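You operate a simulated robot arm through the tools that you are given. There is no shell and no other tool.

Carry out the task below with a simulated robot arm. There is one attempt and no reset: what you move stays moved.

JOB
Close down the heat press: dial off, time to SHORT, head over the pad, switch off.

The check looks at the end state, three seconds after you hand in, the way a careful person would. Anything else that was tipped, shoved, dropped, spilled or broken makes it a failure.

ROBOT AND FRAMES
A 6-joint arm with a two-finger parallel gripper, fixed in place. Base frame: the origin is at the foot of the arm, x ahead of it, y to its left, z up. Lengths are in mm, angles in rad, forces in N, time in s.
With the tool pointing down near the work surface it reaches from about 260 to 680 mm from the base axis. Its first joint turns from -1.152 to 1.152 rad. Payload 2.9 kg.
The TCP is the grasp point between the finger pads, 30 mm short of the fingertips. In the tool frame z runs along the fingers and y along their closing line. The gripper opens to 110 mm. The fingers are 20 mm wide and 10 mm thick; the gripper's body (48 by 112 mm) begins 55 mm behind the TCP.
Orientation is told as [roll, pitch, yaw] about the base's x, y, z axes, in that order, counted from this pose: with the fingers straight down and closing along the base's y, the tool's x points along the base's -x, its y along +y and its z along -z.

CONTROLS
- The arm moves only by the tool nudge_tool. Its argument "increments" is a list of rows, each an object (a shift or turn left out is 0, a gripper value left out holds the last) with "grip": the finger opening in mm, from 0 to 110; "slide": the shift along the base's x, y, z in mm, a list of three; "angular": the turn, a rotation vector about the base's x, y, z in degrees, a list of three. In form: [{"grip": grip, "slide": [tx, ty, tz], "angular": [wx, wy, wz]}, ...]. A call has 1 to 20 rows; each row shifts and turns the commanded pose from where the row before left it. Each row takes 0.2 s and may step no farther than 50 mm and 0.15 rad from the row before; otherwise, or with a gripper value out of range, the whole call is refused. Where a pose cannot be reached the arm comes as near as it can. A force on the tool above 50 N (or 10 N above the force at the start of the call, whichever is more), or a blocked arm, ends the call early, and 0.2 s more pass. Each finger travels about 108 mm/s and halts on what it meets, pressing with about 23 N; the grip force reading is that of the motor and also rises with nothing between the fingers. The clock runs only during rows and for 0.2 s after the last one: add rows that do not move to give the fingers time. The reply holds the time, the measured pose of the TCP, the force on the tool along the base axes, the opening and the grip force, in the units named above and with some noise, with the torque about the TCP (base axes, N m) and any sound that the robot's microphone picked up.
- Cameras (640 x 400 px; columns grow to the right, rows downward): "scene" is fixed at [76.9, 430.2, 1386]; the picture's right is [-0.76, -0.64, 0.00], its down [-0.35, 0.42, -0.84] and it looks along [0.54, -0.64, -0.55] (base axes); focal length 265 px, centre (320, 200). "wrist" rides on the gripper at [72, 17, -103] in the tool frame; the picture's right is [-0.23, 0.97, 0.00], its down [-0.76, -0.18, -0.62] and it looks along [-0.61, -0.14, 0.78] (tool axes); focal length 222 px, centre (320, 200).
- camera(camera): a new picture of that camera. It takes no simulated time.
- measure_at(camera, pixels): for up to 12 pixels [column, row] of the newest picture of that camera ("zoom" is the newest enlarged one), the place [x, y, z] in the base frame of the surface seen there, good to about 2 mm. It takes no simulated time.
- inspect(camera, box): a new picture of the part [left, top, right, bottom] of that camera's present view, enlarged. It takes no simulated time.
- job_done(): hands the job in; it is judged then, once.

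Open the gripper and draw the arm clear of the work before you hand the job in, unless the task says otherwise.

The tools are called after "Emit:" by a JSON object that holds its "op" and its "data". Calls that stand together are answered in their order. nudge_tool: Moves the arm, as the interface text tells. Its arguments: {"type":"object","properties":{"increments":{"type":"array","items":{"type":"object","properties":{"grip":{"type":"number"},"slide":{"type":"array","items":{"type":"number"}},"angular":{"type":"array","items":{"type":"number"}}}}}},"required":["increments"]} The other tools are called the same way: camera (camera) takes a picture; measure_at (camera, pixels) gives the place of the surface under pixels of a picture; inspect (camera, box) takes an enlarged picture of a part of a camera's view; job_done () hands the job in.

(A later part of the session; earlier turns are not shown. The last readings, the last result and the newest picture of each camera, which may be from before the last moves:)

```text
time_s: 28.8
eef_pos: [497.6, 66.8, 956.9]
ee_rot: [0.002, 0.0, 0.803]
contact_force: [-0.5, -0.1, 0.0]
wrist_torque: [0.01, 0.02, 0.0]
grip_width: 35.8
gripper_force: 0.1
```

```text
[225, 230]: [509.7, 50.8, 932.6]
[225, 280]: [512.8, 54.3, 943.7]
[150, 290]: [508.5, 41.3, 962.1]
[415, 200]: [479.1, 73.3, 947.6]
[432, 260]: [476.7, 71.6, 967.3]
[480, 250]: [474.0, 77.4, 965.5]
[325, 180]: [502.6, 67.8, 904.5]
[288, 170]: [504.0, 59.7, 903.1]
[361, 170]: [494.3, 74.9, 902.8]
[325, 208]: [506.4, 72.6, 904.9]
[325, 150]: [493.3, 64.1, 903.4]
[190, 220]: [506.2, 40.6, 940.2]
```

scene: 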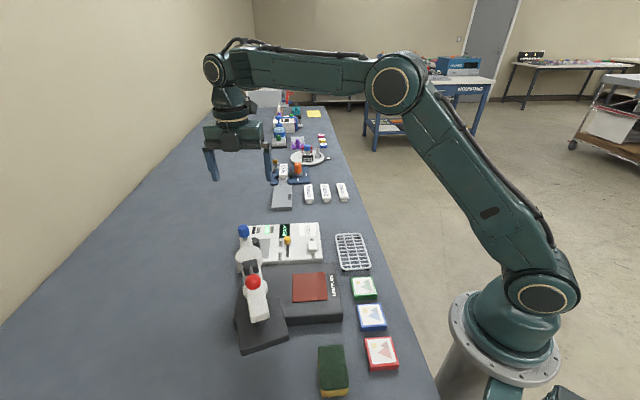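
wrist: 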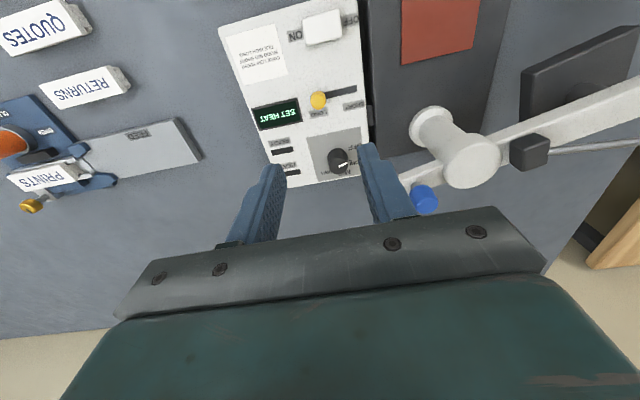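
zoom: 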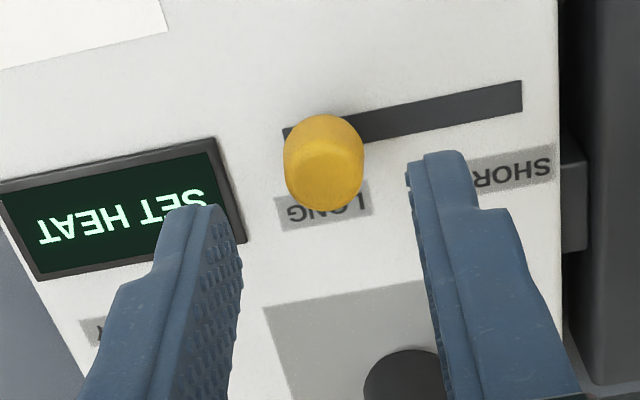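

The knob centre ≈(500,68.5) is within 1 mm along the slot and ~2.9 mm across from the TCP. I'll shift (+2,+1.8), descend to z≈920 and close on the knob.

Emit:
{"op": "nudge_tool", "data": {"increments": [{"slide": [2, 1.8, 0]}, {"slide": [0, 0, -20]}, {"slide": [0, 0, -17]}, {}, {}]}}

Emit:
{"op": "inspect", "data": {"camera": "wrist", "box": [230, 100, 410, 220]}}

```text
time_s: 30.0
eef_pos: [500.8, 69.4, 917.4]
ee_rot: [0.0, 0.0, 0.803]
contact_force: [0.5, 0.0, -0.3]
wrist_torque: [0.0, 0.0, 0.0]
grip_width: 36.1
gripper_force: 0.1
```

```text
3.33 times, centred on (320, 160) of wrist
```

zoom: 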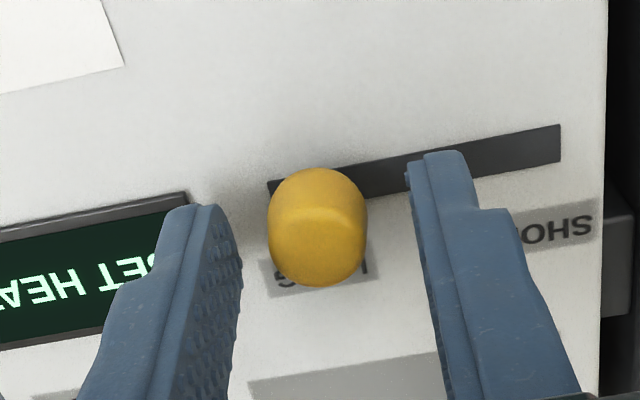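

The knob sits between the fingers. Now I'll close on it.

Emit:
{"op": "nudge_tool", "data": {"increments": [{"grip": 10}, {}, {}]}}

```text
time_s: 30.8
eef_pos: [501.0, 69.4, 918.4]
ee_rot: [0.0, 0.002, 0.802]
contact_force: [0.7, -0.7, -2.0]
wrist_torque: [0.06, -0.11, 0.04]
grip_width: 19.1
gripper_force: 45.1
```

Gripped at 19 mm with little load. I'll drag along the slot toward SHORT by about 34 mm in small rows.

Emit:
{"op": "nudge_tool", "data": {"increments": [{"slide": [-4, 4, 0]}, {"slide": [-4, 4, 0]}, {"slide": [-4, 4, 0]}, {"slide": [-4, 4, 0]}, {"slide": [-4, 4, 0]}, {"slide": [-4, 4, 0]}, {}]}}

Emit:
{"op": "inspect", "data": {"camera": "wrist", "box": [230, 100, 410, 220]}}

```text
time_s: 32.4
eef_pos: [477.0, 95.0, 917.8]
ee_rot: [0.001, 0.005, 0.803]
contact_force: [-11.8, -12.5, -10.3]
wrist_torque: [-0.83, 0.81, 0.04]
grip_width: 19.3
gripper_force: 45.2
```

```text
3.33 times, centred on (320, 160) of wrist
```

zoom: 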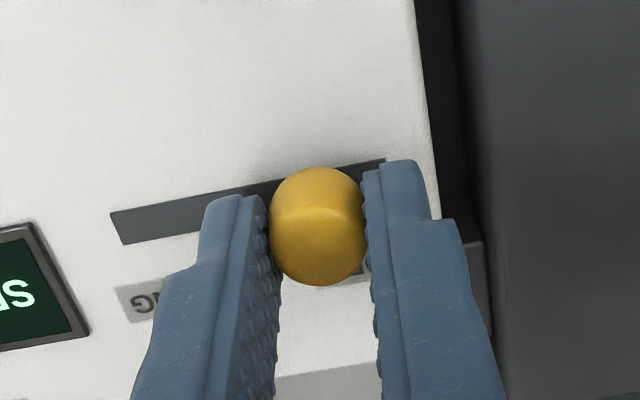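

The slider has followed about 34 mm; the side load is across the slot, so the slot direction is nearer 138°. I'll relieve sideways and continue in small steps until it meets the stop.

Emit:
{"op": "nudge_tool", "data": {"increments": [{"slide": [-1, -1, 0]}, {"slide": [-2.2, 1.8, 0]}, {"slide": [-2.2, 1.8, 0]}, {}]}}

Emit:
{"op": "inspect", "data": {"camera": "wrist", "box": [230, 100, 410, 220]}}

```text
time_s: 33.4
eef_pos: [473.0, 98.3, 916.6]
ee_rot: [0.001, 0.001, 0.802]
contact_force: [4.8, -4.6, -31.8]
wrist_torque: [0.12, -0.26, 0.01]
grip_width: 19.2
gripper_force: 45.1
```

```text
3.33 times, centred on (320, 160) of wrist
```

zoom: 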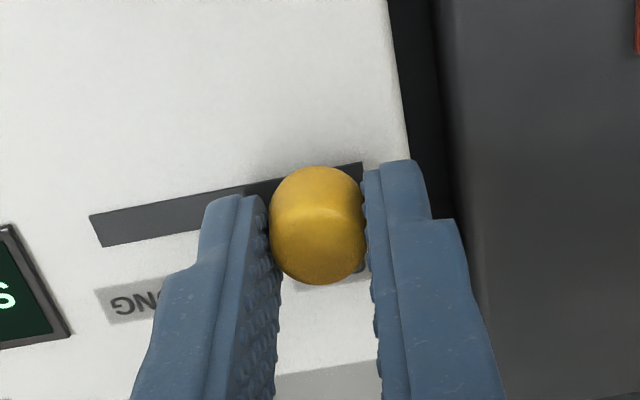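

The side forces eased, but a −32 N vertical load built up from arm offset. I'll open the fingers to relieve it and look at where the slider is.

Emit:
{"op": "nudge_tool", "data": {"increments": [{"grip": 30}, {}, {}]}}

Emit:
{"op": "inspect", "data": {"camera": "wrist", "box": [230, 100, 410, 220]}}

Emit:
{"op": "inspect", "data": {"camera": "scene", "box": [225, 210, 325, 270]}}

```text
time_s: 34.2
eef_pos: [472.4, 98.6, 919.8]
ee_rot: [-0.002, -0.002, 0.802]
contact_force: [-0.7, 0.4, -0.6]
wrist_torque: [-0.02, -0.01, 0.01]
grip_width: 30.2
gripper_force: 0.1
```

```text
3.33 times, centred on (320, 160) of wrist
```

zoom: 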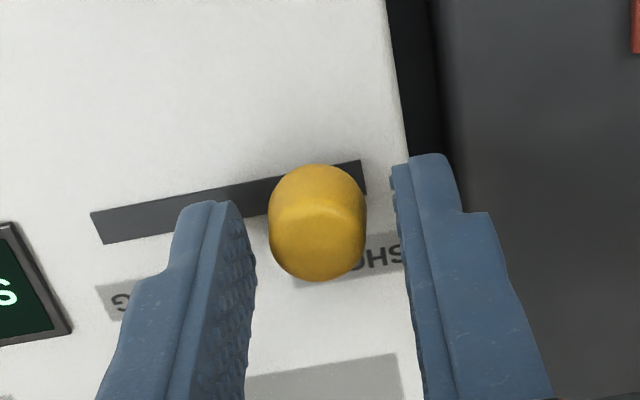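

```text
6.40 times, centred on (275, 240) of scene
```

zoom: 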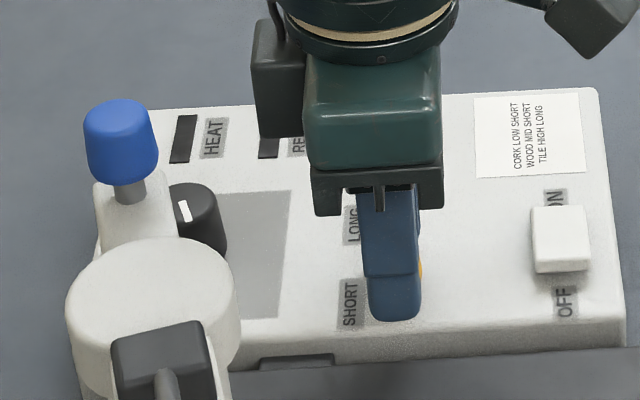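

By symmetry with the LONG end (the slot end aligns with the knob edge at px 366), the slider is at or very near the SHORT stop. I'll nudge the rear finger into it with small steps to confirm the stop.

Emit:
{"op": "nudge_tool", "data": {"increments": [{"slide": [-1.6, 1.5, 0]}, {"slide": [-1.6, 1.5, 0]}, {"slide": [-1.1, 1, 0]}, {}]}}

Emit:
{"op": "nudge_tool", "data": {"increments": [{"slide": [-0.8, 0.8, 0]}, {"slide": [-0.8, 0.8, 0]}, {}]}}

Emit:
{"op": "inspect", "data": {"camera": "wrist", "box": [230, 100, 410, 220]}}

```text
time_s: 35.2
eef_pos: [469.2, 102.2, 917.5]
ee_rot: [0.002, 0.0, 0.801]
contact_force: [2.6, -1.5, -1.0]
wrist_torque: [-0.06, -0.05, -0.03]
grip_width: 31.3
gripper_force: 1.6
```

```text
time_s: 36.0
eef_pos: [466.6, 102.6, 918.2]
ee_rot: [-0.002, 0.0, 0.801]
contact_force: [7.3, -5.7, -2.5]
wrist_torque: [-0.11, -0.18, 0.01]
grip_width: 34.7
gripper_force: 4.8
```

```text
3.33 times, centred on (320, 160) of wrist
```

zoom: 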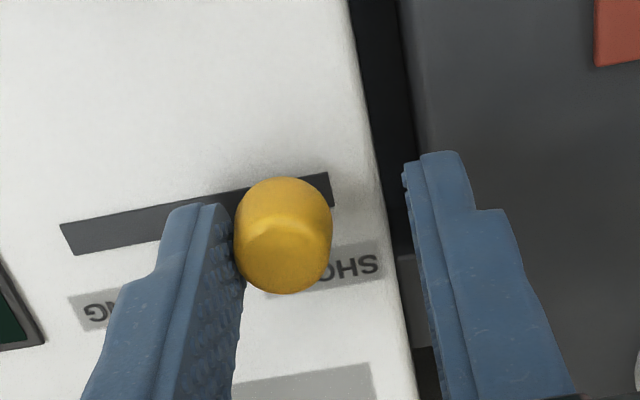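

The slider is against its SHORT stop: 9 N of resistance and the knob edge aligned with the slot end. I'll back off, open and raise the arm to look at the swing arm next.

Emit:
{"op": "nudge_tool", "data": {"increments": [{"slide": [2.5, -2.5, 0]}, {"grip": 45}, {}, {"slide": [0, 0, 40]}, {"slide": [0, 0, 45]}, {"slide": [0, 0, 45]}, {"slide": [0, 0, 45]}, {}]}}

Emit:
{"op": "camera", "data": {"camera": "scene"}}

Emit:
{"op": "camera", "data": {"camera": "wrist"}}

Emit:
{"op": "inspect", "data": {"camera": "scene", "box": [225, 210, 325, 270]}}

```text
time_s: 37.8
eef_pos: [468.0, 99.0, 1094.9]
ee_rot: [0.0, -0.001, 0.803]
contact_force: [0.8, 0.1, 0.5]
wrist_torque: [0.05, 0.03, -0.04]
grip_width: 45.0
gripper_force: 0.1
```

```text
taken
```

scene: 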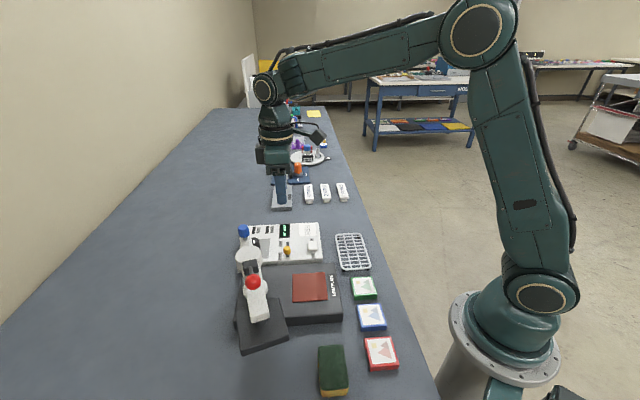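

```text
taken
```

wrist: 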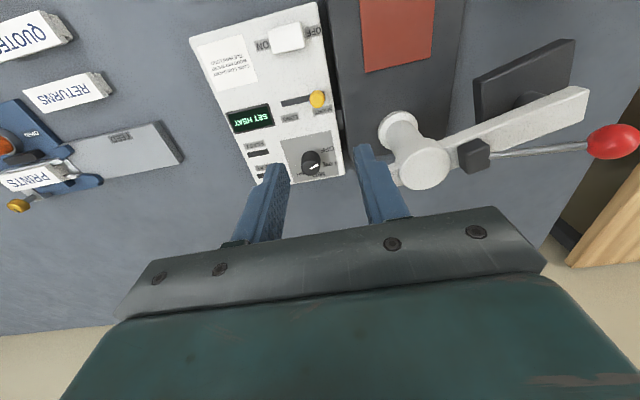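

```text
6.40 times, centred on (275, 240) of scene
```

zoom: 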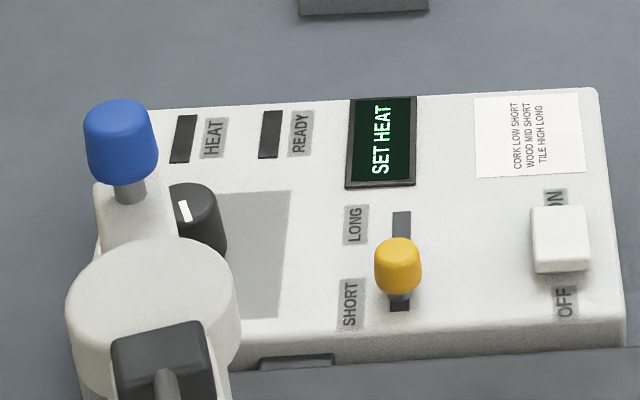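

The slider now stands at SHORT in the scene zoom (398,265). Next I'll measure the hub, arm and head in the wrist view and the sponge/head in the scene view to plan the swing.

Emit:
{"op": "measure_at", "data": {"camera": "wrist", "pixels": [[421, 168], [398, 168], [446, 168], [421, 145], [421, 188], [476, 80], [570, 42], [574, 70], [484, 115], [588, 95], [540, 115], [612, 142]]}}

Emit:
{"op": "measure_at", "data": {"camera": "scene", "pixels": [[333, 350], [322, 392], [345, 385], [363, 288], [371, 315], [381, 350], [241, 355], [287, 338], [273, 293], [237, 295], [257, 318], [292, 275]]}}

```text
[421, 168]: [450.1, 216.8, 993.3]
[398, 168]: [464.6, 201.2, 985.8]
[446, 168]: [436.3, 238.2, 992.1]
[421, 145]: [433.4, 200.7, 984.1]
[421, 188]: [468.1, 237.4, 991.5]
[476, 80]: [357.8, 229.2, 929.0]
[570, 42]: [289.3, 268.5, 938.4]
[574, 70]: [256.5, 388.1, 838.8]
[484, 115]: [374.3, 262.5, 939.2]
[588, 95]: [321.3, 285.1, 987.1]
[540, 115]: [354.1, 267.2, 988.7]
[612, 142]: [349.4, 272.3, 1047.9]
```

```text
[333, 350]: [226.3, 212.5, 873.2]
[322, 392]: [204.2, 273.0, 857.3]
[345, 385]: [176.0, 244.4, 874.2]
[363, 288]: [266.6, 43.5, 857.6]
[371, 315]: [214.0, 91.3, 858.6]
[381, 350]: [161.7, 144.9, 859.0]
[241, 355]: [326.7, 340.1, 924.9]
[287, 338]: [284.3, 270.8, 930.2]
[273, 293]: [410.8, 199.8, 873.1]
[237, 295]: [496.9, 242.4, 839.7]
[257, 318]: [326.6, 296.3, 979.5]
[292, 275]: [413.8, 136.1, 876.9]
```

Hub centre ≈(450.5,219.4), head centre R≈126 at ≈150.5°, and pad centre R≈126 at ≈221.6°, so the arm must swing about +71°. The head underside (~912+) clears the sponge (874) and the tiles. I'll move above the blue handle knob (≈(499,192)) with the fingers closing tangentially (yaw −29.5°).

Emit:
{"op": "nudge_tool", "data": {"increments": [{"slide": [3.1, 9.3, 0], "angular": [0, 0, -7.55], "grip": 60}, {"slide": [3.1, 9.3, 0], "angular": [0, 0, -7.55]}, {"slide": [3.1, 9.3, 0], "angular": [0, 0, -7.55]}, {"slide": [3.1, 9.3, 0], "angular": [0, 0, -7.55]}, {"slide": [3.1, 9.3, 0], "angular": [0, 0, -7.55]}, {"slide": [3.1, 9.3, 0], "angular": [0, 0, -7.55]}, {"slide": [3.1, 9.3, 0], "angular": [0, 0, -7.55]}, {"slide": [3.1, 9.3, 0], "angular": [0, 0, -7.55]}, {"slide": [3.1, 9.3, 0], "angular": [0, 0, -7.55]}, {"slide": [3.1, 9.3, 0], "angular": [0, 0, -7.55]}, {}, {}]}}

Emit:
{"op": "camera", "data": {"camera": "wrist"}}

Emit:
{"op": "camera", "data": {"camera": "scene"}}

```text
time_s: 40.4
eef_pos: [501.3, 194.9, 1093.3]
ee_rot: [0.0, 0.002, -0.516]
contact_force: [-0.1, -0.9, -0.2]
wrist_torque: [0.01, 0.02, 0.01]
grip_width: 60.4
gripper_force: 0.0
```

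```text
taken
```

wrist: 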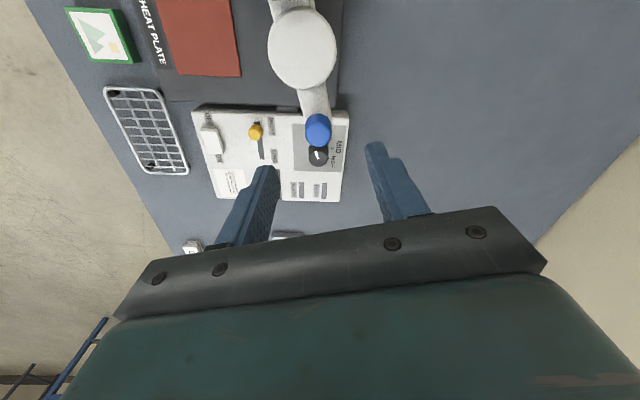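

```text
taken
```

scene: 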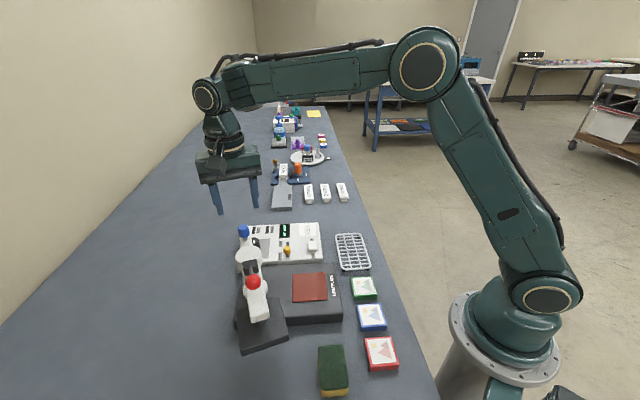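

The blue knob is at wrist px (319,130) between the fingers. I'll zoom in and measure knob and fingers.

Emit:
{"op": "inspect", "data": {"camera": "wrist", "box": [240, 0, 400, 200]}}

Emit:
{"op": "measure_at", "data": {"camera": "wrist", "pixels": [[319, 135], [308, 130], [331, 130], [319, 118], [319, 145], [302, 50], [272, 50], [334, 50], [302, 85], [302, 14], [205, 40], [319, 110]]}}

```text
2.00 times, centred on (320, 100) of wrist
```

zoom: 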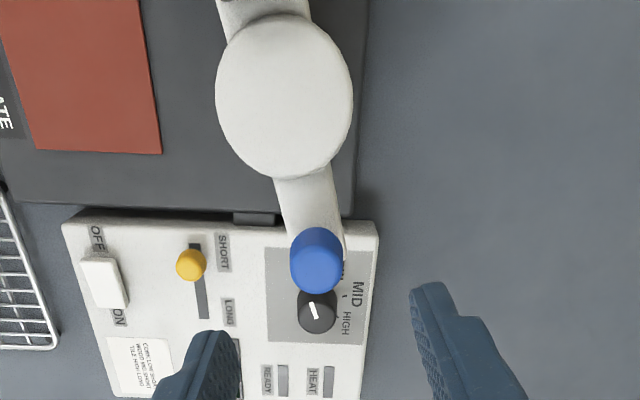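

```text
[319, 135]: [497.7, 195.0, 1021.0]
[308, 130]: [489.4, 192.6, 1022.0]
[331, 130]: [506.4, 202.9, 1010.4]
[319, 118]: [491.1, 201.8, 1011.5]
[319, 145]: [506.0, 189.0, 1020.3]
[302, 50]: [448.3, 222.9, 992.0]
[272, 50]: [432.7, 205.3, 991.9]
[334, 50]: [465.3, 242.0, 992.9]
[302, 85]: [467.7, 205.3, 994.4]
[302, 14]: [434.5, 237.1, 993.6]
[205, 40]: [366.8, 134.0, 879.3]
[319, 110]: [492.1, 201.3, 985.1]
```

Knob centre ≈(498.5,193.5). I'll shift (−2.5,−1) and lower to z≈1030 so the fingertips straddle the blue knob (z ≈1000–1023).

Emit:
{"op": "nudge_tool", "data": {"increments": [{"slide": [-2.5, -1, 0]}, {"slide": [0, 0, -20]}, {"slide": [0, 0, -20]}, {"slide": [0, 0, -23]}, {}, {}]}}

Emit:
{"op": "inspect", "data": {"camera": "wrist", "box": [220, 80, 420, 220]}}

Emit:
{"op": "inspect", "data": {"camera": "scene", "box": [190, 160, 330, 280]}}

```text
time_s: 41.8
eef_pos: [497.1, 191.5, 1030.3]
ee_rot: [0.0, 0.0, -0.515]
contact_force: [0.7, -0.2, -1.2]
wrist_torque: [0.03, 0.0, -0.01]
grip_width: 60.2
gripper_force: 0.1
```

```text
2.86 times, centred on (320, 150) of wrist
```

zoom: 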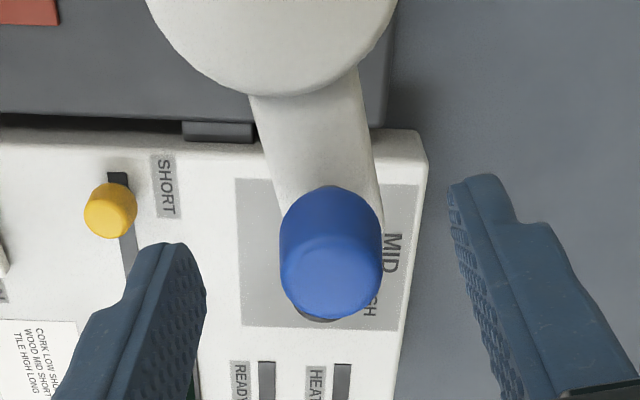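

```text
3.33 times, centred on (260, 220) of scene
```

zoom: 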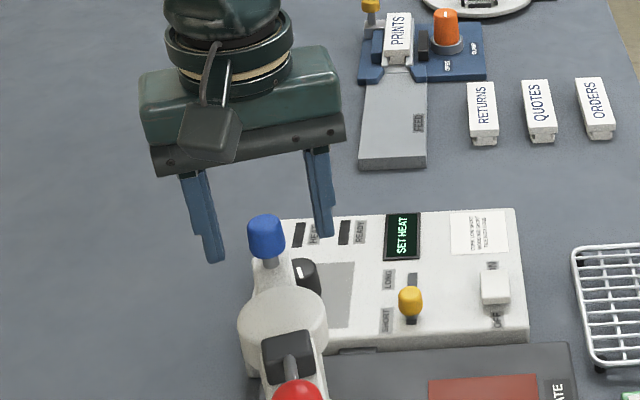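

The knob is between the fingers. I'll measure both to verify centring before narrowing the opening.

Emit:
{"op": "inspect", "data": {"camera": "wrist", "box": [220, 80, 420, 220]}}

Emit:
{"op": "measure_at", "data": {"camera": "zoom", "pixels": [[203, 290], [195, 330], [120, 330], [458, 220], [475, 270], [540, 260], [331, 270], [282, 265], [381, 260], [331, 315], [331, 235]]}}

```text
2.86 times, centred on (320, 150) of wrist
```

zoom: 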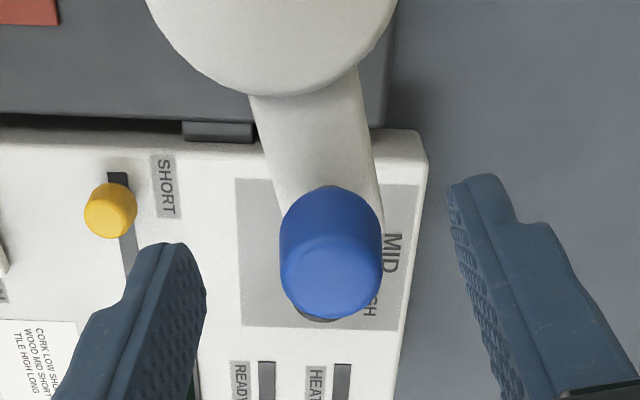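

```text
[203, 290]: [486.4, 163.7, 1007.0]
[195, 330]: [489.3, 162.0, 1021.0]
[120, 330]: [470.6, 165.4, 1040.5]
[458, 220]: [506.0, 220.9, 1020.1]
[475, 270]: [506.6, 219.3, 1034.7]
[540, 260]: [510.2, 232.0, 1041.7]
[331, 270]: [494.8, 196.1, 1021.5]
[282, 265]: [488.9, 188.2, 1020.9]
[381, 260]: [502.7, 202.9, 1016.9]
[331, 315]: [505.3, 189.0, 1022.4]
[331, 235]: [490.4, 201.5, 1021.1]
```

The knob centre is ≈(497,195.3), so the fingers' middle needs about +3.8 mm in y. I'll shift, then narrow the opening to 28 mm so the knob is loosely captured.

Emit:
{"op": "nudge_tool", "data": {"increments": [{"slide": [0, 3.8, 0]}, {}, {"grip": 30}, {}, {}]}}

Emit:
{"op": "inspect", "data": {"camera": "wrist", "box": [220, 80, 420, 220]}}

```text
time_s: 43.0
eef_pos: [497.1, 195.0, 1030.3]
ee_rot: [0.0, 0.001, -0.514]
contact_force: [-0.5, 0.1, -0.1]
wrist_torque: [0.01, 0.02, -0.01]
grip_width: 30.1
gripper_force: 0.1
```

```text
2.86 times, centred on (320, 150) of wrist
```

zoom: 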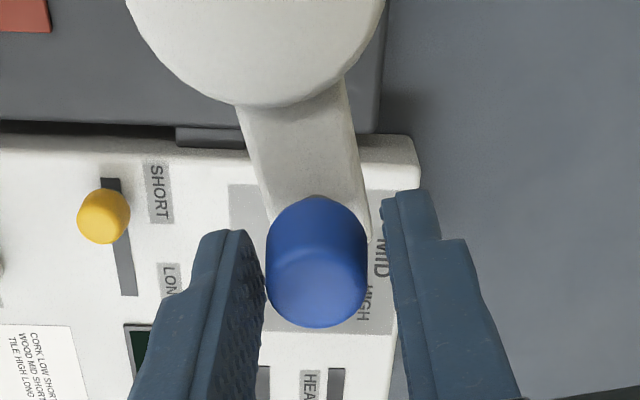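

The knob is captured with a small gap. I'll test with one 8° arc step, pushing tangentially, to see whether the arm swings freely.

Emit:
{"op": "nudge_tool", "data": {"increments": [{"slide": [1.6, 3.4, 0], "angular": [0, 0, 4]}, {"slide": [1.6, 3.5, 0], "angular": [0, 0, 4]}, {}]}}

Emit:
{"op": "inspect", "data": {"camera": "wrist", "box": [220, 80, 420, 220]}}

Emit:
{"op": "inspect", "data": {"camera": "scene", "box": [200, 200, 360, 370]}}

```text
time_s: 43.8
eef_pos: [500.1, 202.4, 1029.5]
ee_rot: [0.0, 0.001, -0.373]
contact_force: [0.1, -0.4, 0.4]
wrist_torque: [-0.01, 0.01, 0.02]
grip_width: 30.4
gripper_force: 0.6
```

```text
2.86 times, centred on (320, 150) of wrist
```

zoom: 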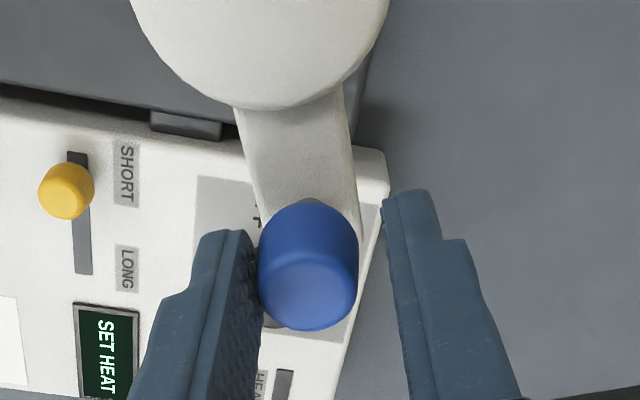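

```text
2.35 times, centred on (280, 285) of scene
```

zoom: 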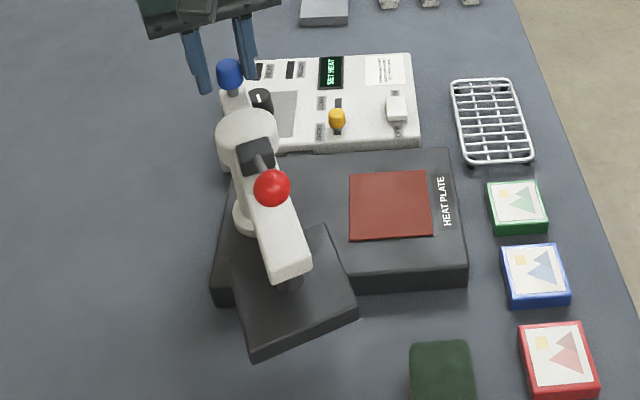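

The arm swings freely with almost no force. I'll continue along the arc in 4° steps up to about φ=27° of the tail.

Emit:
{"op": "nudge_tool", "data": {"increments": [{"slide": [1.2, 3.6, 0], "angular": [0, 0, 4]}, {"slide": [1.0, 3.67, 0], "angular": [0, 0, 4]}, {"slide": [0.73, 3.74, 0], "angular": [0, 0, 4]}, {"slide": [0.46, 3.77, 0], "angular": [0, 0, 4]}, {"slide": [0.2, 3.8, 0], "angular": [0, 0, 4]}, {"slide": [-0.06, 3.8, 0], "angular": [0, 0, 4]}, {"slide": [-0.33, 3.79, 0], "angular": [0, 0, 4]}, {"slide": [-0.6, 3.76, 0], "angular": [0, 0, 4]}, {"slide": [-0.86, 3.7, 0], "angular": [0, 0, 4]}, {"slide": [-1.11, 3.64, 0], "angular": [0, 0, 4]}, {"slide": [-1.37, 3.55, 0], "angular": [0, 0, 4]}, {"slide": [-1.6, 3.45, 0], "angular": [0, 0, 4]}, {}]}}

Emit:
{"op": "inspect", "data": {"camera": "wrist", "box": [220, 80, 420, 220]}}

Emit:
{"op": "inspect", "data": {"camera": "scene", "box": [200, 200, 360, 370]}}

```text
time_s: 46.6
eef_pos: [499.5, 248.0, 1030.8]
ee_rot: [0.001, 0.001, 0.464]
contact_force: [0.4, -0.4, 0.7]
wrist_torque: [0.03, 0.04, 0.01]
grip_width: 30.2
gripper_force: 0.0
```

```text
2.86 times, centred on (320, 150) of wrist
```

zoom: 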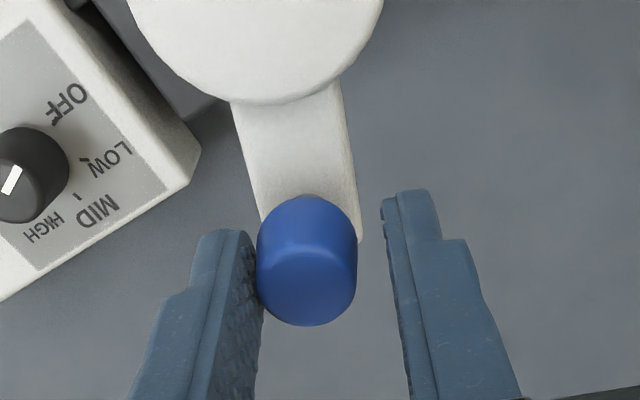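

```text
2.35 times, centred on (280, 285) of scene
```

zoom: 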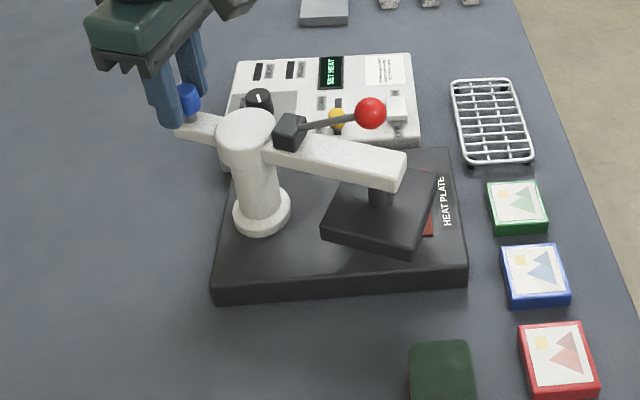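

The head is now nearly over the pad. I'll measure the head plate corners and the pad's visible edge to compute the remaining angle.

Emit:
{"op": "measure_at", "data": {"camera": "zoom", "pixels": [[436, 177], [410, 245], [324, 222], [347, 172], [405, 165], [400, 185], [268, 150], [185, 125], [380, 195], [431, 230], [246, 125], [190, 90]]}}

```text
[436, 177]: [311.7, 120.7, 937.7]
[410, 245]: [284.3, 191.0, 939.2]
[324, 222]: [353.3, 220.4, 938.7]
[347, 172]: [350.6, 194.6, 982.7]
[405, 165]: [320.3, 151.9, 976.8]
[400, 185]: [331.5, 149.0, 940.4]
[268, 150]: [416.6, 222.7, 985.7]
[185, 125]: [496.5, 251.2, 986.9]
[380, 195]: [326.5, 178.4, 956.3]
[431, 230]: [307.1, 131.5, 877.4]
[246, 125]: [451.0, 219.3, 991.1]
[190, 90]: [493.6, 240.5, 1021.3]
```

The arm is at ≈203° and needs ≈222°, i.e. about 19° more (fingers trail by ~4° of slack). I'll advance the fingers 16° in 4° steps and measure again.

Emit:
{"op": "nudge_tool", "data": {"increments": [{"slide": [-1.84, 3.33, 0], "angular": [0, 0, 4]}, {"slide": [-2.08, 3.19, 0], "angular": [0, 0, 4]}, {"slide": [-2.29, 3.04, 0], "angular": [0, 0, 4]}, {"slide": [-2.49, 2.87, 0], "angular": [0, 0, 4]}, {}]}}

Emit:
{"op": "inspect", "data": {"camera": "scene", "box": [200, 200, 360, 370]}}

Emit:
{"op": "inspect", "data": {"camera": "scene", "box": [270, 240, 360, 330]}}

```text
time_s: 47.8
eef_pos: [488.5, 261.1, 1031.8]
ee_rot: [0.0, 0.0, 0.745]
contact_force: [0.7, -0.4, -0.4]
wrist_torque: [0.0, 0.02, 0.0]
grip_width: 30.6
gripper_force: 0.5
```

```text
2.35 times, centred on (280, 285) of scene
```

zoom: 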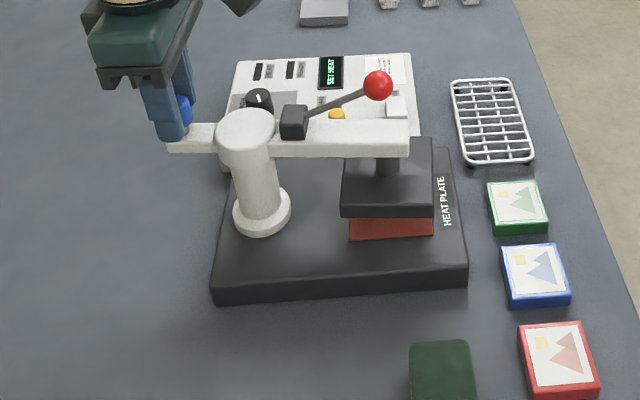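

```text
4.44 times, centred on (315, 285) of scene
```

zoom: 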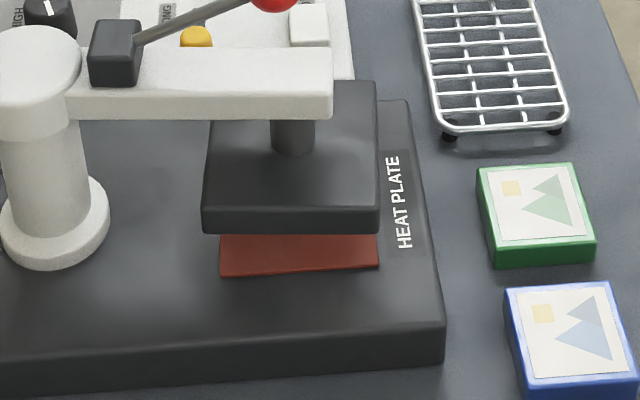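

The head is very close to over the pad. I'll measure plate corners and the pad's front corners in this zoom.

Emit:
{"op": "measure_at", "data": {"camera": "zoom", "pixels": [[374, 86], [376, 206], [208, 204], [222, 270], [376, 263], [222, 240], [376, 238], [290, 180], [380, 228], [205, 228], [330, 60], [330, 100]]}}

```text
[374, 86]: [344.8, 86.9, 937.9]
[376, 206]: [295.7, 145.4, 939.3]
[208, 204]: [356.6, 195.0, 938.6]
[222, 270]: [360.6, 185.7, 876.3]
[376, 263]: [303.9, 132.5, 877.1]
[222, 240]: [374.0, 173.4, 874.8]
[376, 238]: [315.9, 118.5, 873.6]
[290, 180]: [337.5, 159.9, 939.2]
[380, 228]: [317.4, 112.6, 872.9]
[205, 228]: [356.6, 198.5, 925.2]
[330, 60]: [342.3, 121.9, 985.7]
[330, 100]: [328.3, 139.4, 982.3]
```

The head centre ≈(350.7,141) versus the pad centre ≈(357,134): about 4° more swing is needed. I'll advance 4° in two small steps and measure again.

Emit:
{"op": "nudge_tool", "data": {"increments": [{"slide": [-1.3, 1.4, 0], "angular": [0, 0, 2]}, {"slide": [-1.35, 1.3, 0], "angular": [0, 0, 2]}, {}]}}

Emit:
{"op": "inspect", "data": {"camera": "scene", "box": [270, 240, 360, 330]}}

Emit:
{"op": "measure_at", "data": {"camera": "zoom", "pixels": [[374, 86], [376, 206], [208, 204], [222, 270], [376, 263], [290, 180]]}}

```text
time_s: 48.6
eef_pos: [484.9, 262.9, 1031.7]
ee_rot: [0.0, 0.001, 0.811]
contact_force: [0.1, -0.4, 0.1]
wrist_torque: [0.02, 0.0, -0.01]
grip_width: 29.8
gripper_force: 0.1
```

```text
4.44 times, centred on (315, 285) of scene
```

zoom: 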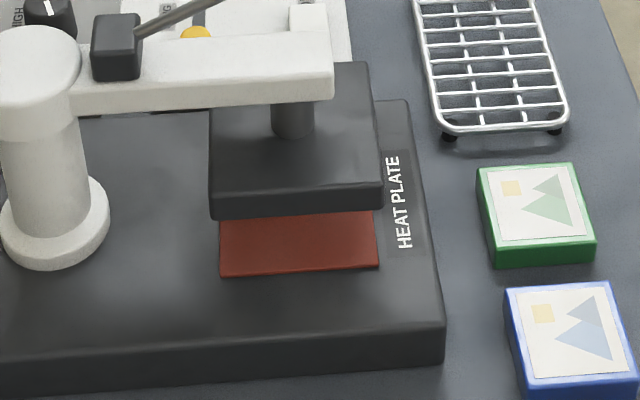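

```text
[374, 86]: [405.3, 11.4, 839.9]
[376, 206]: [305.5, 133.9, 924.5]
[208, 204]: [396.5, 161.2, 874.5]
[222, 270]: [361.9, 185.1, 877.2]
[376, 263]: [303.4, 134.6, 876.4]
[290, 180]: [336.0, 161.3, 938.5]
```

The head moved on; plate corners are now at zoom (366,66), (381,180), (213,192). I'll measure those.

Emit:
{"op": "measure_at", "data": {"camera": "zoom", "pixels": [[364, 68], [379, 178], [214, 190], [380, 202], [214, 214], [222, 272], [375, 264], [330, 50], [120, 105]]}}

Emit:
{"op": "inspect", "data": {"camera": "wrist", "box": [220, 80, 420, 220]}}

```text
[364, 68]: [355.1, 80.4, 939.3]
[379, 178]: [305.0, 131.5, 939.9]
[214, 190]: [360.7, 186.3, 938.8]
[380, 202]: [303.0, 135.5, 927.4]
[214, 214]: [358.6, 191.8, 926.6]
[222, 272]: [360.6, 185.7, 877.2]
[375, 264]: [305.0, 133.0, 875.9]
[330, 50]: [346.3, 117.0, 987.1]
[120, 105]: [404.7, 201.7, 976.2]
```

```text
2.86 times, centred on (320, 150) of wrist
```

zoom: 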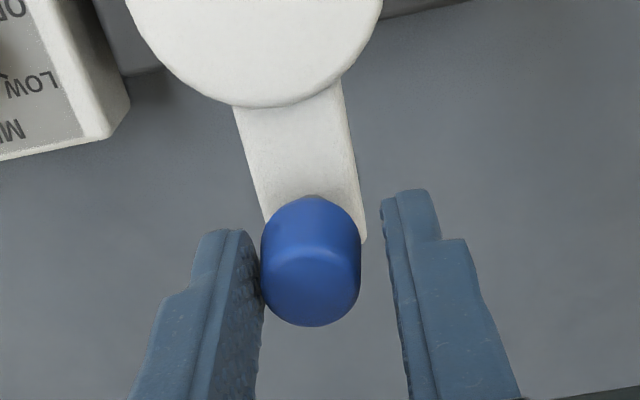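

The plate's front edge (305,131.5)–(360.7,186.3) now coincides with the pad's front edge (305,133)–(360.6,185.7). I'll open the fingers and rise clear.

Emit:
{"op": "nudge_tool", "data": {"increments": [{"grip": 60}, {}, {}, {"slide": [0, 0, 20]}, {"slide": [0, 0, 30]}, {"slide": [0, 0, 40]}, {}]}}

Emit:
{"op": "inspect", "data": {"camera": "scene", "box": [200, 200, 360, 370]}}

Emit:
{"op": "camera", "data": {"camera": "scene"}}

```text
time_s: 50.2
eef_pos: [483.1, 263.4, 1119.1]
ee_rot: [-0.001, 0.001, 0.813]
contact_force: [-0.3, 0.3, 1.0]
wrist_torque: [0.0, -0.02, -0.01]
grip_width: 60.0
gripper_force: 0.0
```

```text
2.35 times, centred on (280, 285) of scene
```

zoom: 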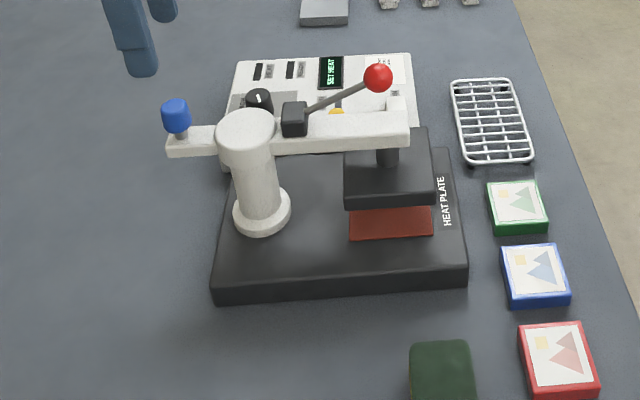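

```text
taken
```

scene: 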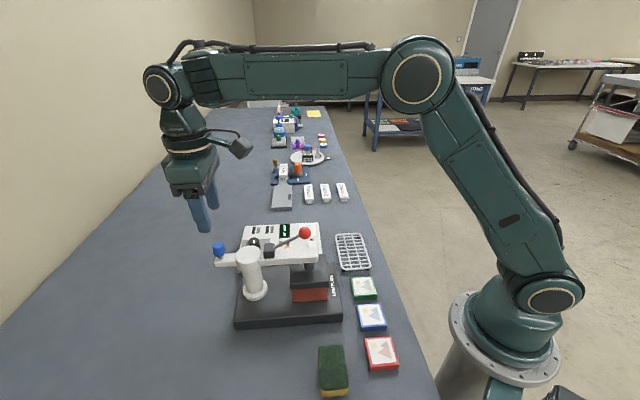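

The head stays over the pad after release. Now the switch: I'll move across at z≈1119 to above the rocker (≈(437,37)), closing the fingers on the way, and look at it closely.

Emit:
{"op": "nudge_tool", "data": {"increments": [{"slide": [-5, -22, 0]}, {"slide": [-5, -22, 0]}, {"slide": [-5, -22, 0]}, {"slide": [-5, -22, 0]}, {"slide": [-5, -22, 0]}, {"slide": [-5, -22, 0]}, {"slide": [-5, -22, 0]}, {"slide": [-5, -22, 0]}, {"slide": [-5, -22, 0]}, {"slide": [-5, -20, 0]}, {}, {}]}}

Emit:
{"op": "camera", "data": {"camera": "wrist"}}

Emit:
{"op": "inspect", "data": {"camera": "scene", "box": [270, 215, 350, 265]}}

```text
time_s: 52.8
eef_pos: [438.5, 47.0, 1119.9]
ee_rot: [-0.001, 0.0, 0.812]
contact_force: [0.0, -0.8, 0.3]
wrist_torque: [-0.02, -0.02, -0.01]
grip_width: 60.0
gripper_force: 0.0
```

```text
taken
```

wrist: 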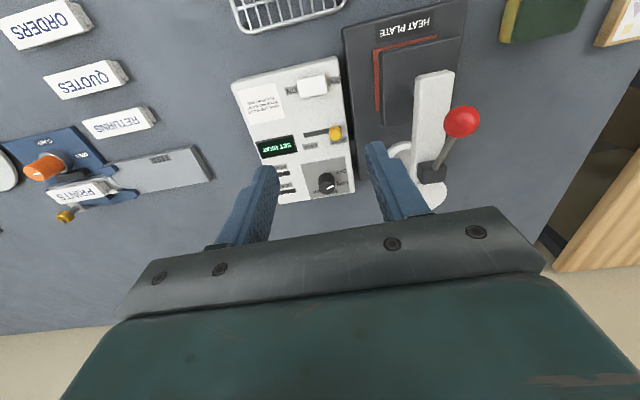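

```text
8.00 times, centred on (310, 240) of scene
```

zoom: 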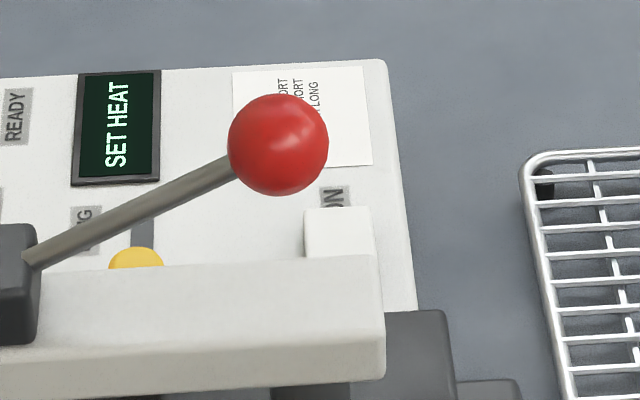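

The rocker is at wrist px (313,86). I'll zoom in and measure it.

Emit:
{"op": "inspect", "data": {"camera": "wrist", "box": [275, 60, 355, 110]}}

```text
8.00 times, centred on (315, 85) of wrist
```

zoom: 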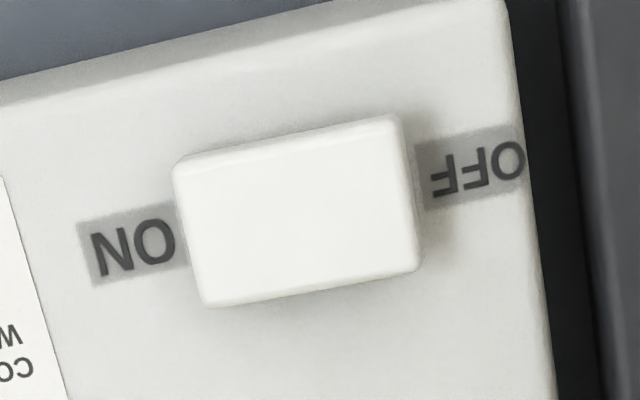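

Emit:
{"op": "measure_at", "data": {"camera": "zoom", "pixels": [[182, 165], [392, 122], [410, 262], [212, 298], [296, 212], [390, 195], [370, 200], [200, 230], [400, 195], [409, 170], [418, 230], [500, 300]]}}

```text
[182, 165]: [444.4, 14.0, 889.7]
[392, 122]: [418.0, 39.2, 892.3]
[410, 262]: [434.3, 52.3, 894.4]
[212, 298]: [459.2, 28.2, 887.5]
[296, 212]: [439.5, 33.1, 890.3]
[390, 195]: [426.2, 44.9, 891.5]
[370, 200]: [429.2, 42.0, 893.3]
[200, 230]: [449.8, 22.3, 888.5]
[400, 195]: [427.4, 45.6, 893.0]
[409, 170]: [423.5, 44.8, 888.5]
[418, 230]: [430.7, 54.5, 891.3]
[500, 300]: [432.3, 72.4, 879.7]
```

Rocker centre ≈(439,33.4), long axis 136°, with the OFF end raised (z≈893.5) and the ON end low (888), so it is ON. I'll close the fingers and come down above the OFF end at (426,46), stopping with the tips ~15 mm above it.

Emit:
{"op": "nudge_tool", "data": {"increments": [{"slide": [-12.5, -1.1, 0], "grip": 0}, {}, {}, {"slide": [0, 0, -45]}, {"slide": [0, 0, -45]}, {"slide": [0, 0, -45]}, {"slide": [0, 0, -45]}, {}, {}]}}

Emit:
{"op": "inspect", "data": {"camera": "wrist", "box": [220, 80, 420, 220]}}

Emit:
{"op": "camera", "data": {"camera": "scene"}}

```text
time_s: 54.8
eef_pos: [420.7, 44.3, 939.3]
ee_rot: [0.0, -0.001, 0.812]
contact_force: [0.0, -0.1, 0.1]
wrist_torque: [-0.01, -0.01, -0.01]
grip_width: 0.2
gripper_force: 23.1
```

```text
2.86 times, centred on (320, 150) of wrist
```

zoom: 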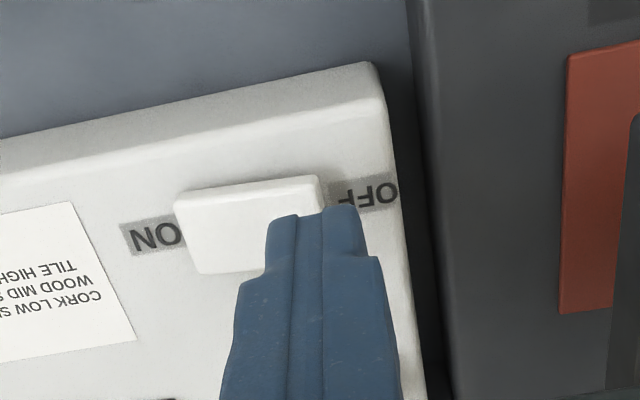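

```text
taken
```

scene: 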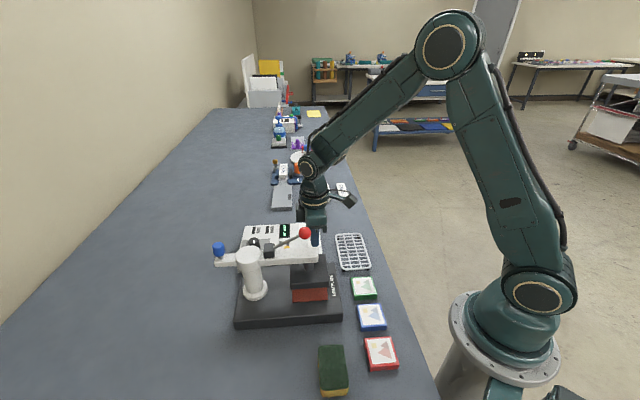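

The pose reads (420.7,44.3), about 5 mm short in x. I'll correct by (+4.8,+1.4) and come down to the tips ~6 mm above the rocker.

Emit:
{"op": "nudge_tool", "data": {"increments": [{"slide": [4.8, 1.4, 0]}, {"slide": [0, 0, -8]}, {}, {}]}}

Emit:
{"op": "inspect", "data": {"camera": "wrist", "box": [260, 120, 380, 200]}}

Emit:
{"op": "measure_at", "data": {"camera": "zoom", "pixels": [[250, 200], [300, 230], [370, 190], [320, 190], [200, 150], [270, 150], [220, 190]]}}

```text
time_s: 55.8
eef_pos: [426.4, 46.0, 932.8]
ee_rot: [0.001, 0.001, 0.813]
contact_force: [0.5, -0.1, 0.3]
wrist_torque: [0.03, 0.01, 0.03]
grip_width: 0.0
gripper_force: 22.7
```

```text
5.00 times, centred on (320, 160) of wrist
```

zoom: 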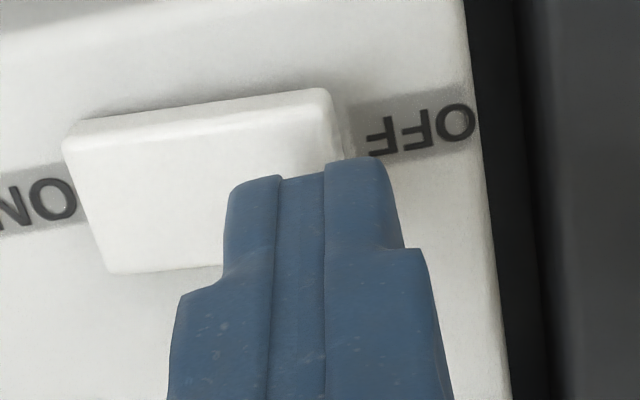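

```text
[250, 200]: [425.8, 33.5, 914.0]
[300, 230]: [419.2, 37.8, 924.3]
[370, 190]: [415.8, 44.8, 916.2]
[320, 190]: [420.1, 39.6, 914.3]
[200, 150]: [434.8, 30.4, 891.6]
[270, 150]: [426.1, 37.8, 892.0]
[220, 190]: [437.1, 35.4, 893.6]
```

The tip is aligned across the rocker and about 18 mm toward OFF. I'll descend slowly: contact is expected about 9 mm down, final about 14 mm.

Emit:
{"op": "nudge_tool", "data": {"increments": [{"slide": [0, 0, -4]}, {"slide": [0, 0, -4]}, {"slide": [0, 0, -1.5]}, {"slide": [0, 0, -1.5]}, {"slide": [0, 0, -1.5]}, {}]}}

Emit:
{"op": "inspect", "data": {"camera": "wrist", "box": [240, 100, 400, 210]}}

```text
time_s: 57.2
eef_pos: [428.4, 43.7, 921.0]
ee_rot: [0.0, -0.001, 0.811]
contact_force: [-1.1, 0.1, 1.6]
wrist_torque: [0.06, 0.03, 0.02]
grip_width: 0.0
gripper_force: 22.7
```

```text
3.64 times, centred on (320, 155) of wrist
```

zoom: 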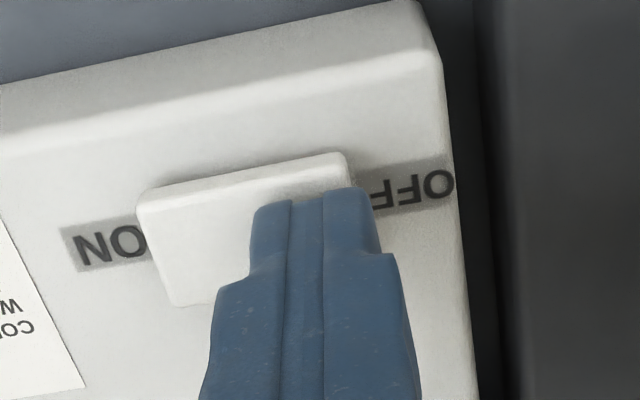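

Light contact (1.6 N) with the tip at z≈891. I'll continue pressing by 1.2 mm steps with a small outward correction.

Emit:
{"op": "nudge_tool", "data": {"increments": [{"slide": [-1, 1, -1.2]}, {"slide": [0, 0, -1.2]}, {}]}}

Emit:
{"op": "inspect", "data": {"camera": "wrist", "box": [240, 100, 400, 210]}}

Emit:
{"op": "inspect", "data": {"camera": "scene", "box": [250, 215, 350, 275]}}

```text
time_s: 58.0
eef_pos: [427.5, 43.9, 919.9]
ee_rot: [-0.004, -0.002, 0.809]
contact_force: [-14.2, -7.3, 47.6]
wrist_torque: [-0.6, 0.13, -0.15]
grip_width: 0.0
gripper_force: 23.1
```

```text
3.64 times, centred on (320, 155) of wrist
```

zoom: 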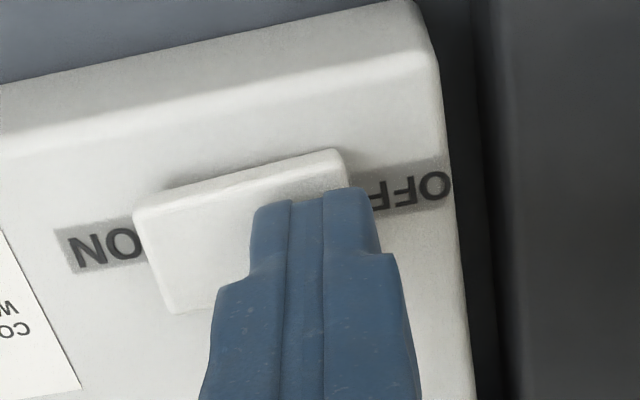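

```text
6.40 times, centred on (300, 245) of scene
```

zoom: 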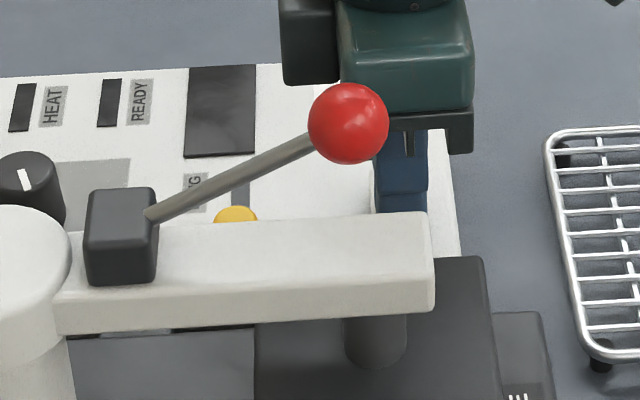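

The display has gone dark and the rocker has tipped to OFF (hard stop at 48 N). I'll lift straight up now.

Emit:
{"op": "nudge_tool", "data": {"increments": [{"slide": [0, 0, 4]}, {"slide": [0, 0, 10]}, {"slide": [0, 0, 40]}, {"slide": [0, 0, 45]}, {"slide": [0, 0, 45]}, {"slide": [0, 0, 45]}, {}]}}

Emit:
{"op": "camera", "data": {"camera": "wrist"}}

Emit:
{"op": "camera", "data": {"camera": "scene"}}

```text
time_s: 59.6
eef_pos: [429.4, 45.3, 1103.5]
ee_rot: [0.0, 0.001, 0.81]
contact_force: [-0.4, 0.4, -0.2]
wrist_torque: [-0.01, -0.01, 0.0]
grip_width: 0.0
gripper_force: 23.1
```

```text
taken
```

wrist: 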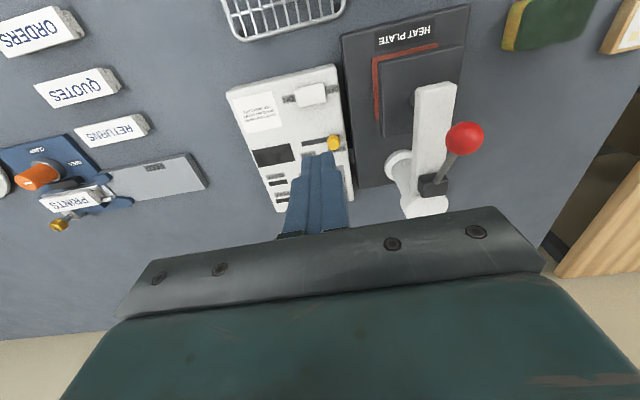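

```text
taken
```

scene: 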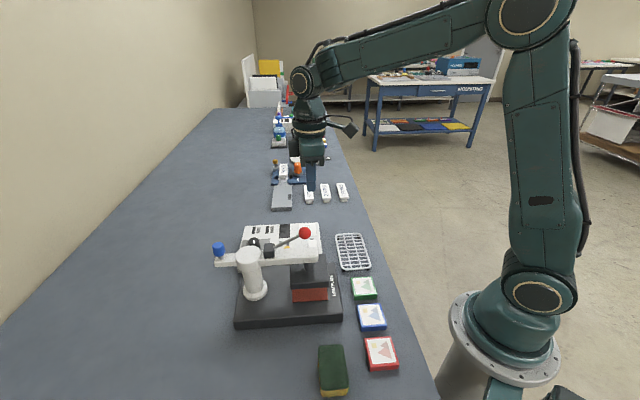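

The rocker is down on the OFF side and the panel is dark. I'll raise, open the gripper and turn back to yaw 0 for a final check of all controls, including the dial.

Emit:
{"op": "nudge_tool", "data": {"increments": [{"slide": [0, 0, 40], "grip": 110}, {"slide": [0, 0, 40], "angular": [0, 0, -8]}, {"slide": [-10, 5, 0], "angular": [0, 0, -8]}, {"slide": [-15, 10, 0], "angular": [0, 0, -8]}, {"slide": [-15, 10, 0], "angular": [0, 0, -8]}, {"slide": [-15, 10, 0], "angular": [0, 0, -8]}, {"slide": [-15, 10, 0], "angular": [0, 0, -6.5]}, {}, {}]}}

Emit:
{"op": "camera", "data": {"camera": "wrist"}}

Emit:
{"op": "inspect", "data": {"camera": "wrist", "box": [255, 90, 415, 220]}}

```text
time_s: 61.6
eef_pos: [357.6, 93.1, 1186.4]
ee_rot: [-0.001, 0.001, -0.002]
contact_force: [-0.4, 0.8, -0.6]
wrist_torque: [-0.02, 0.0, 0.03]
grip_width: 110.4
gripper_force: 0.0
```

```text
taken
```

wrist: 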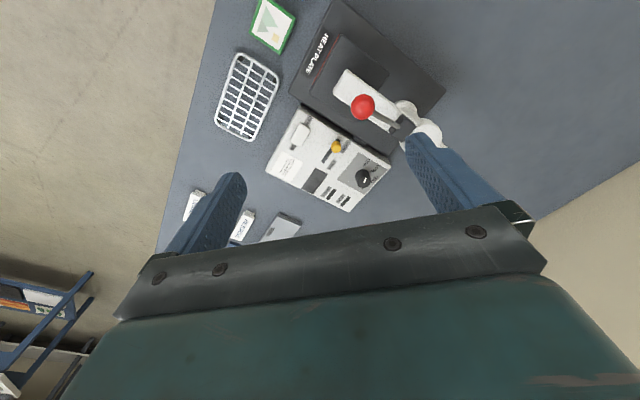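

```text
3.08 times, centred on (335, 155) of wrist
```

zoom: 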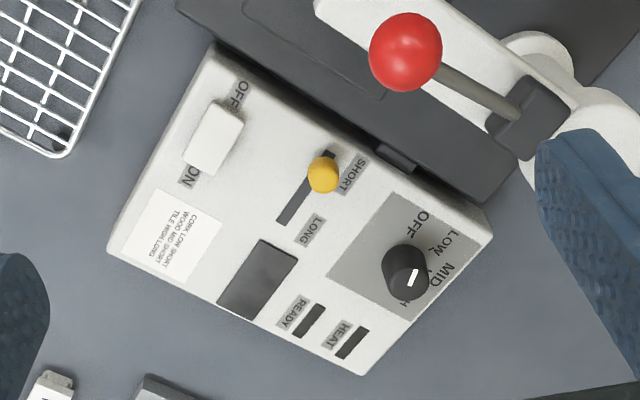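

I'll zoom in on the dial to confirm its mark aligns with OFF.

Emit:
{"op": "inspect", "data": {"camera": "wrist", "box": [340, 150, 385, 195]}}

```text
8.89 times, centred on (362, 172) of wrist
```

zoom: 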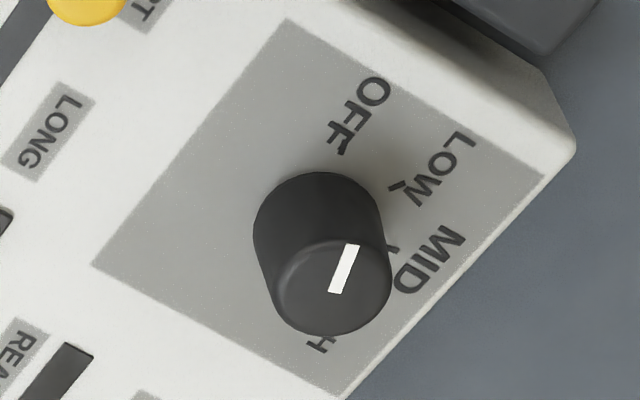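

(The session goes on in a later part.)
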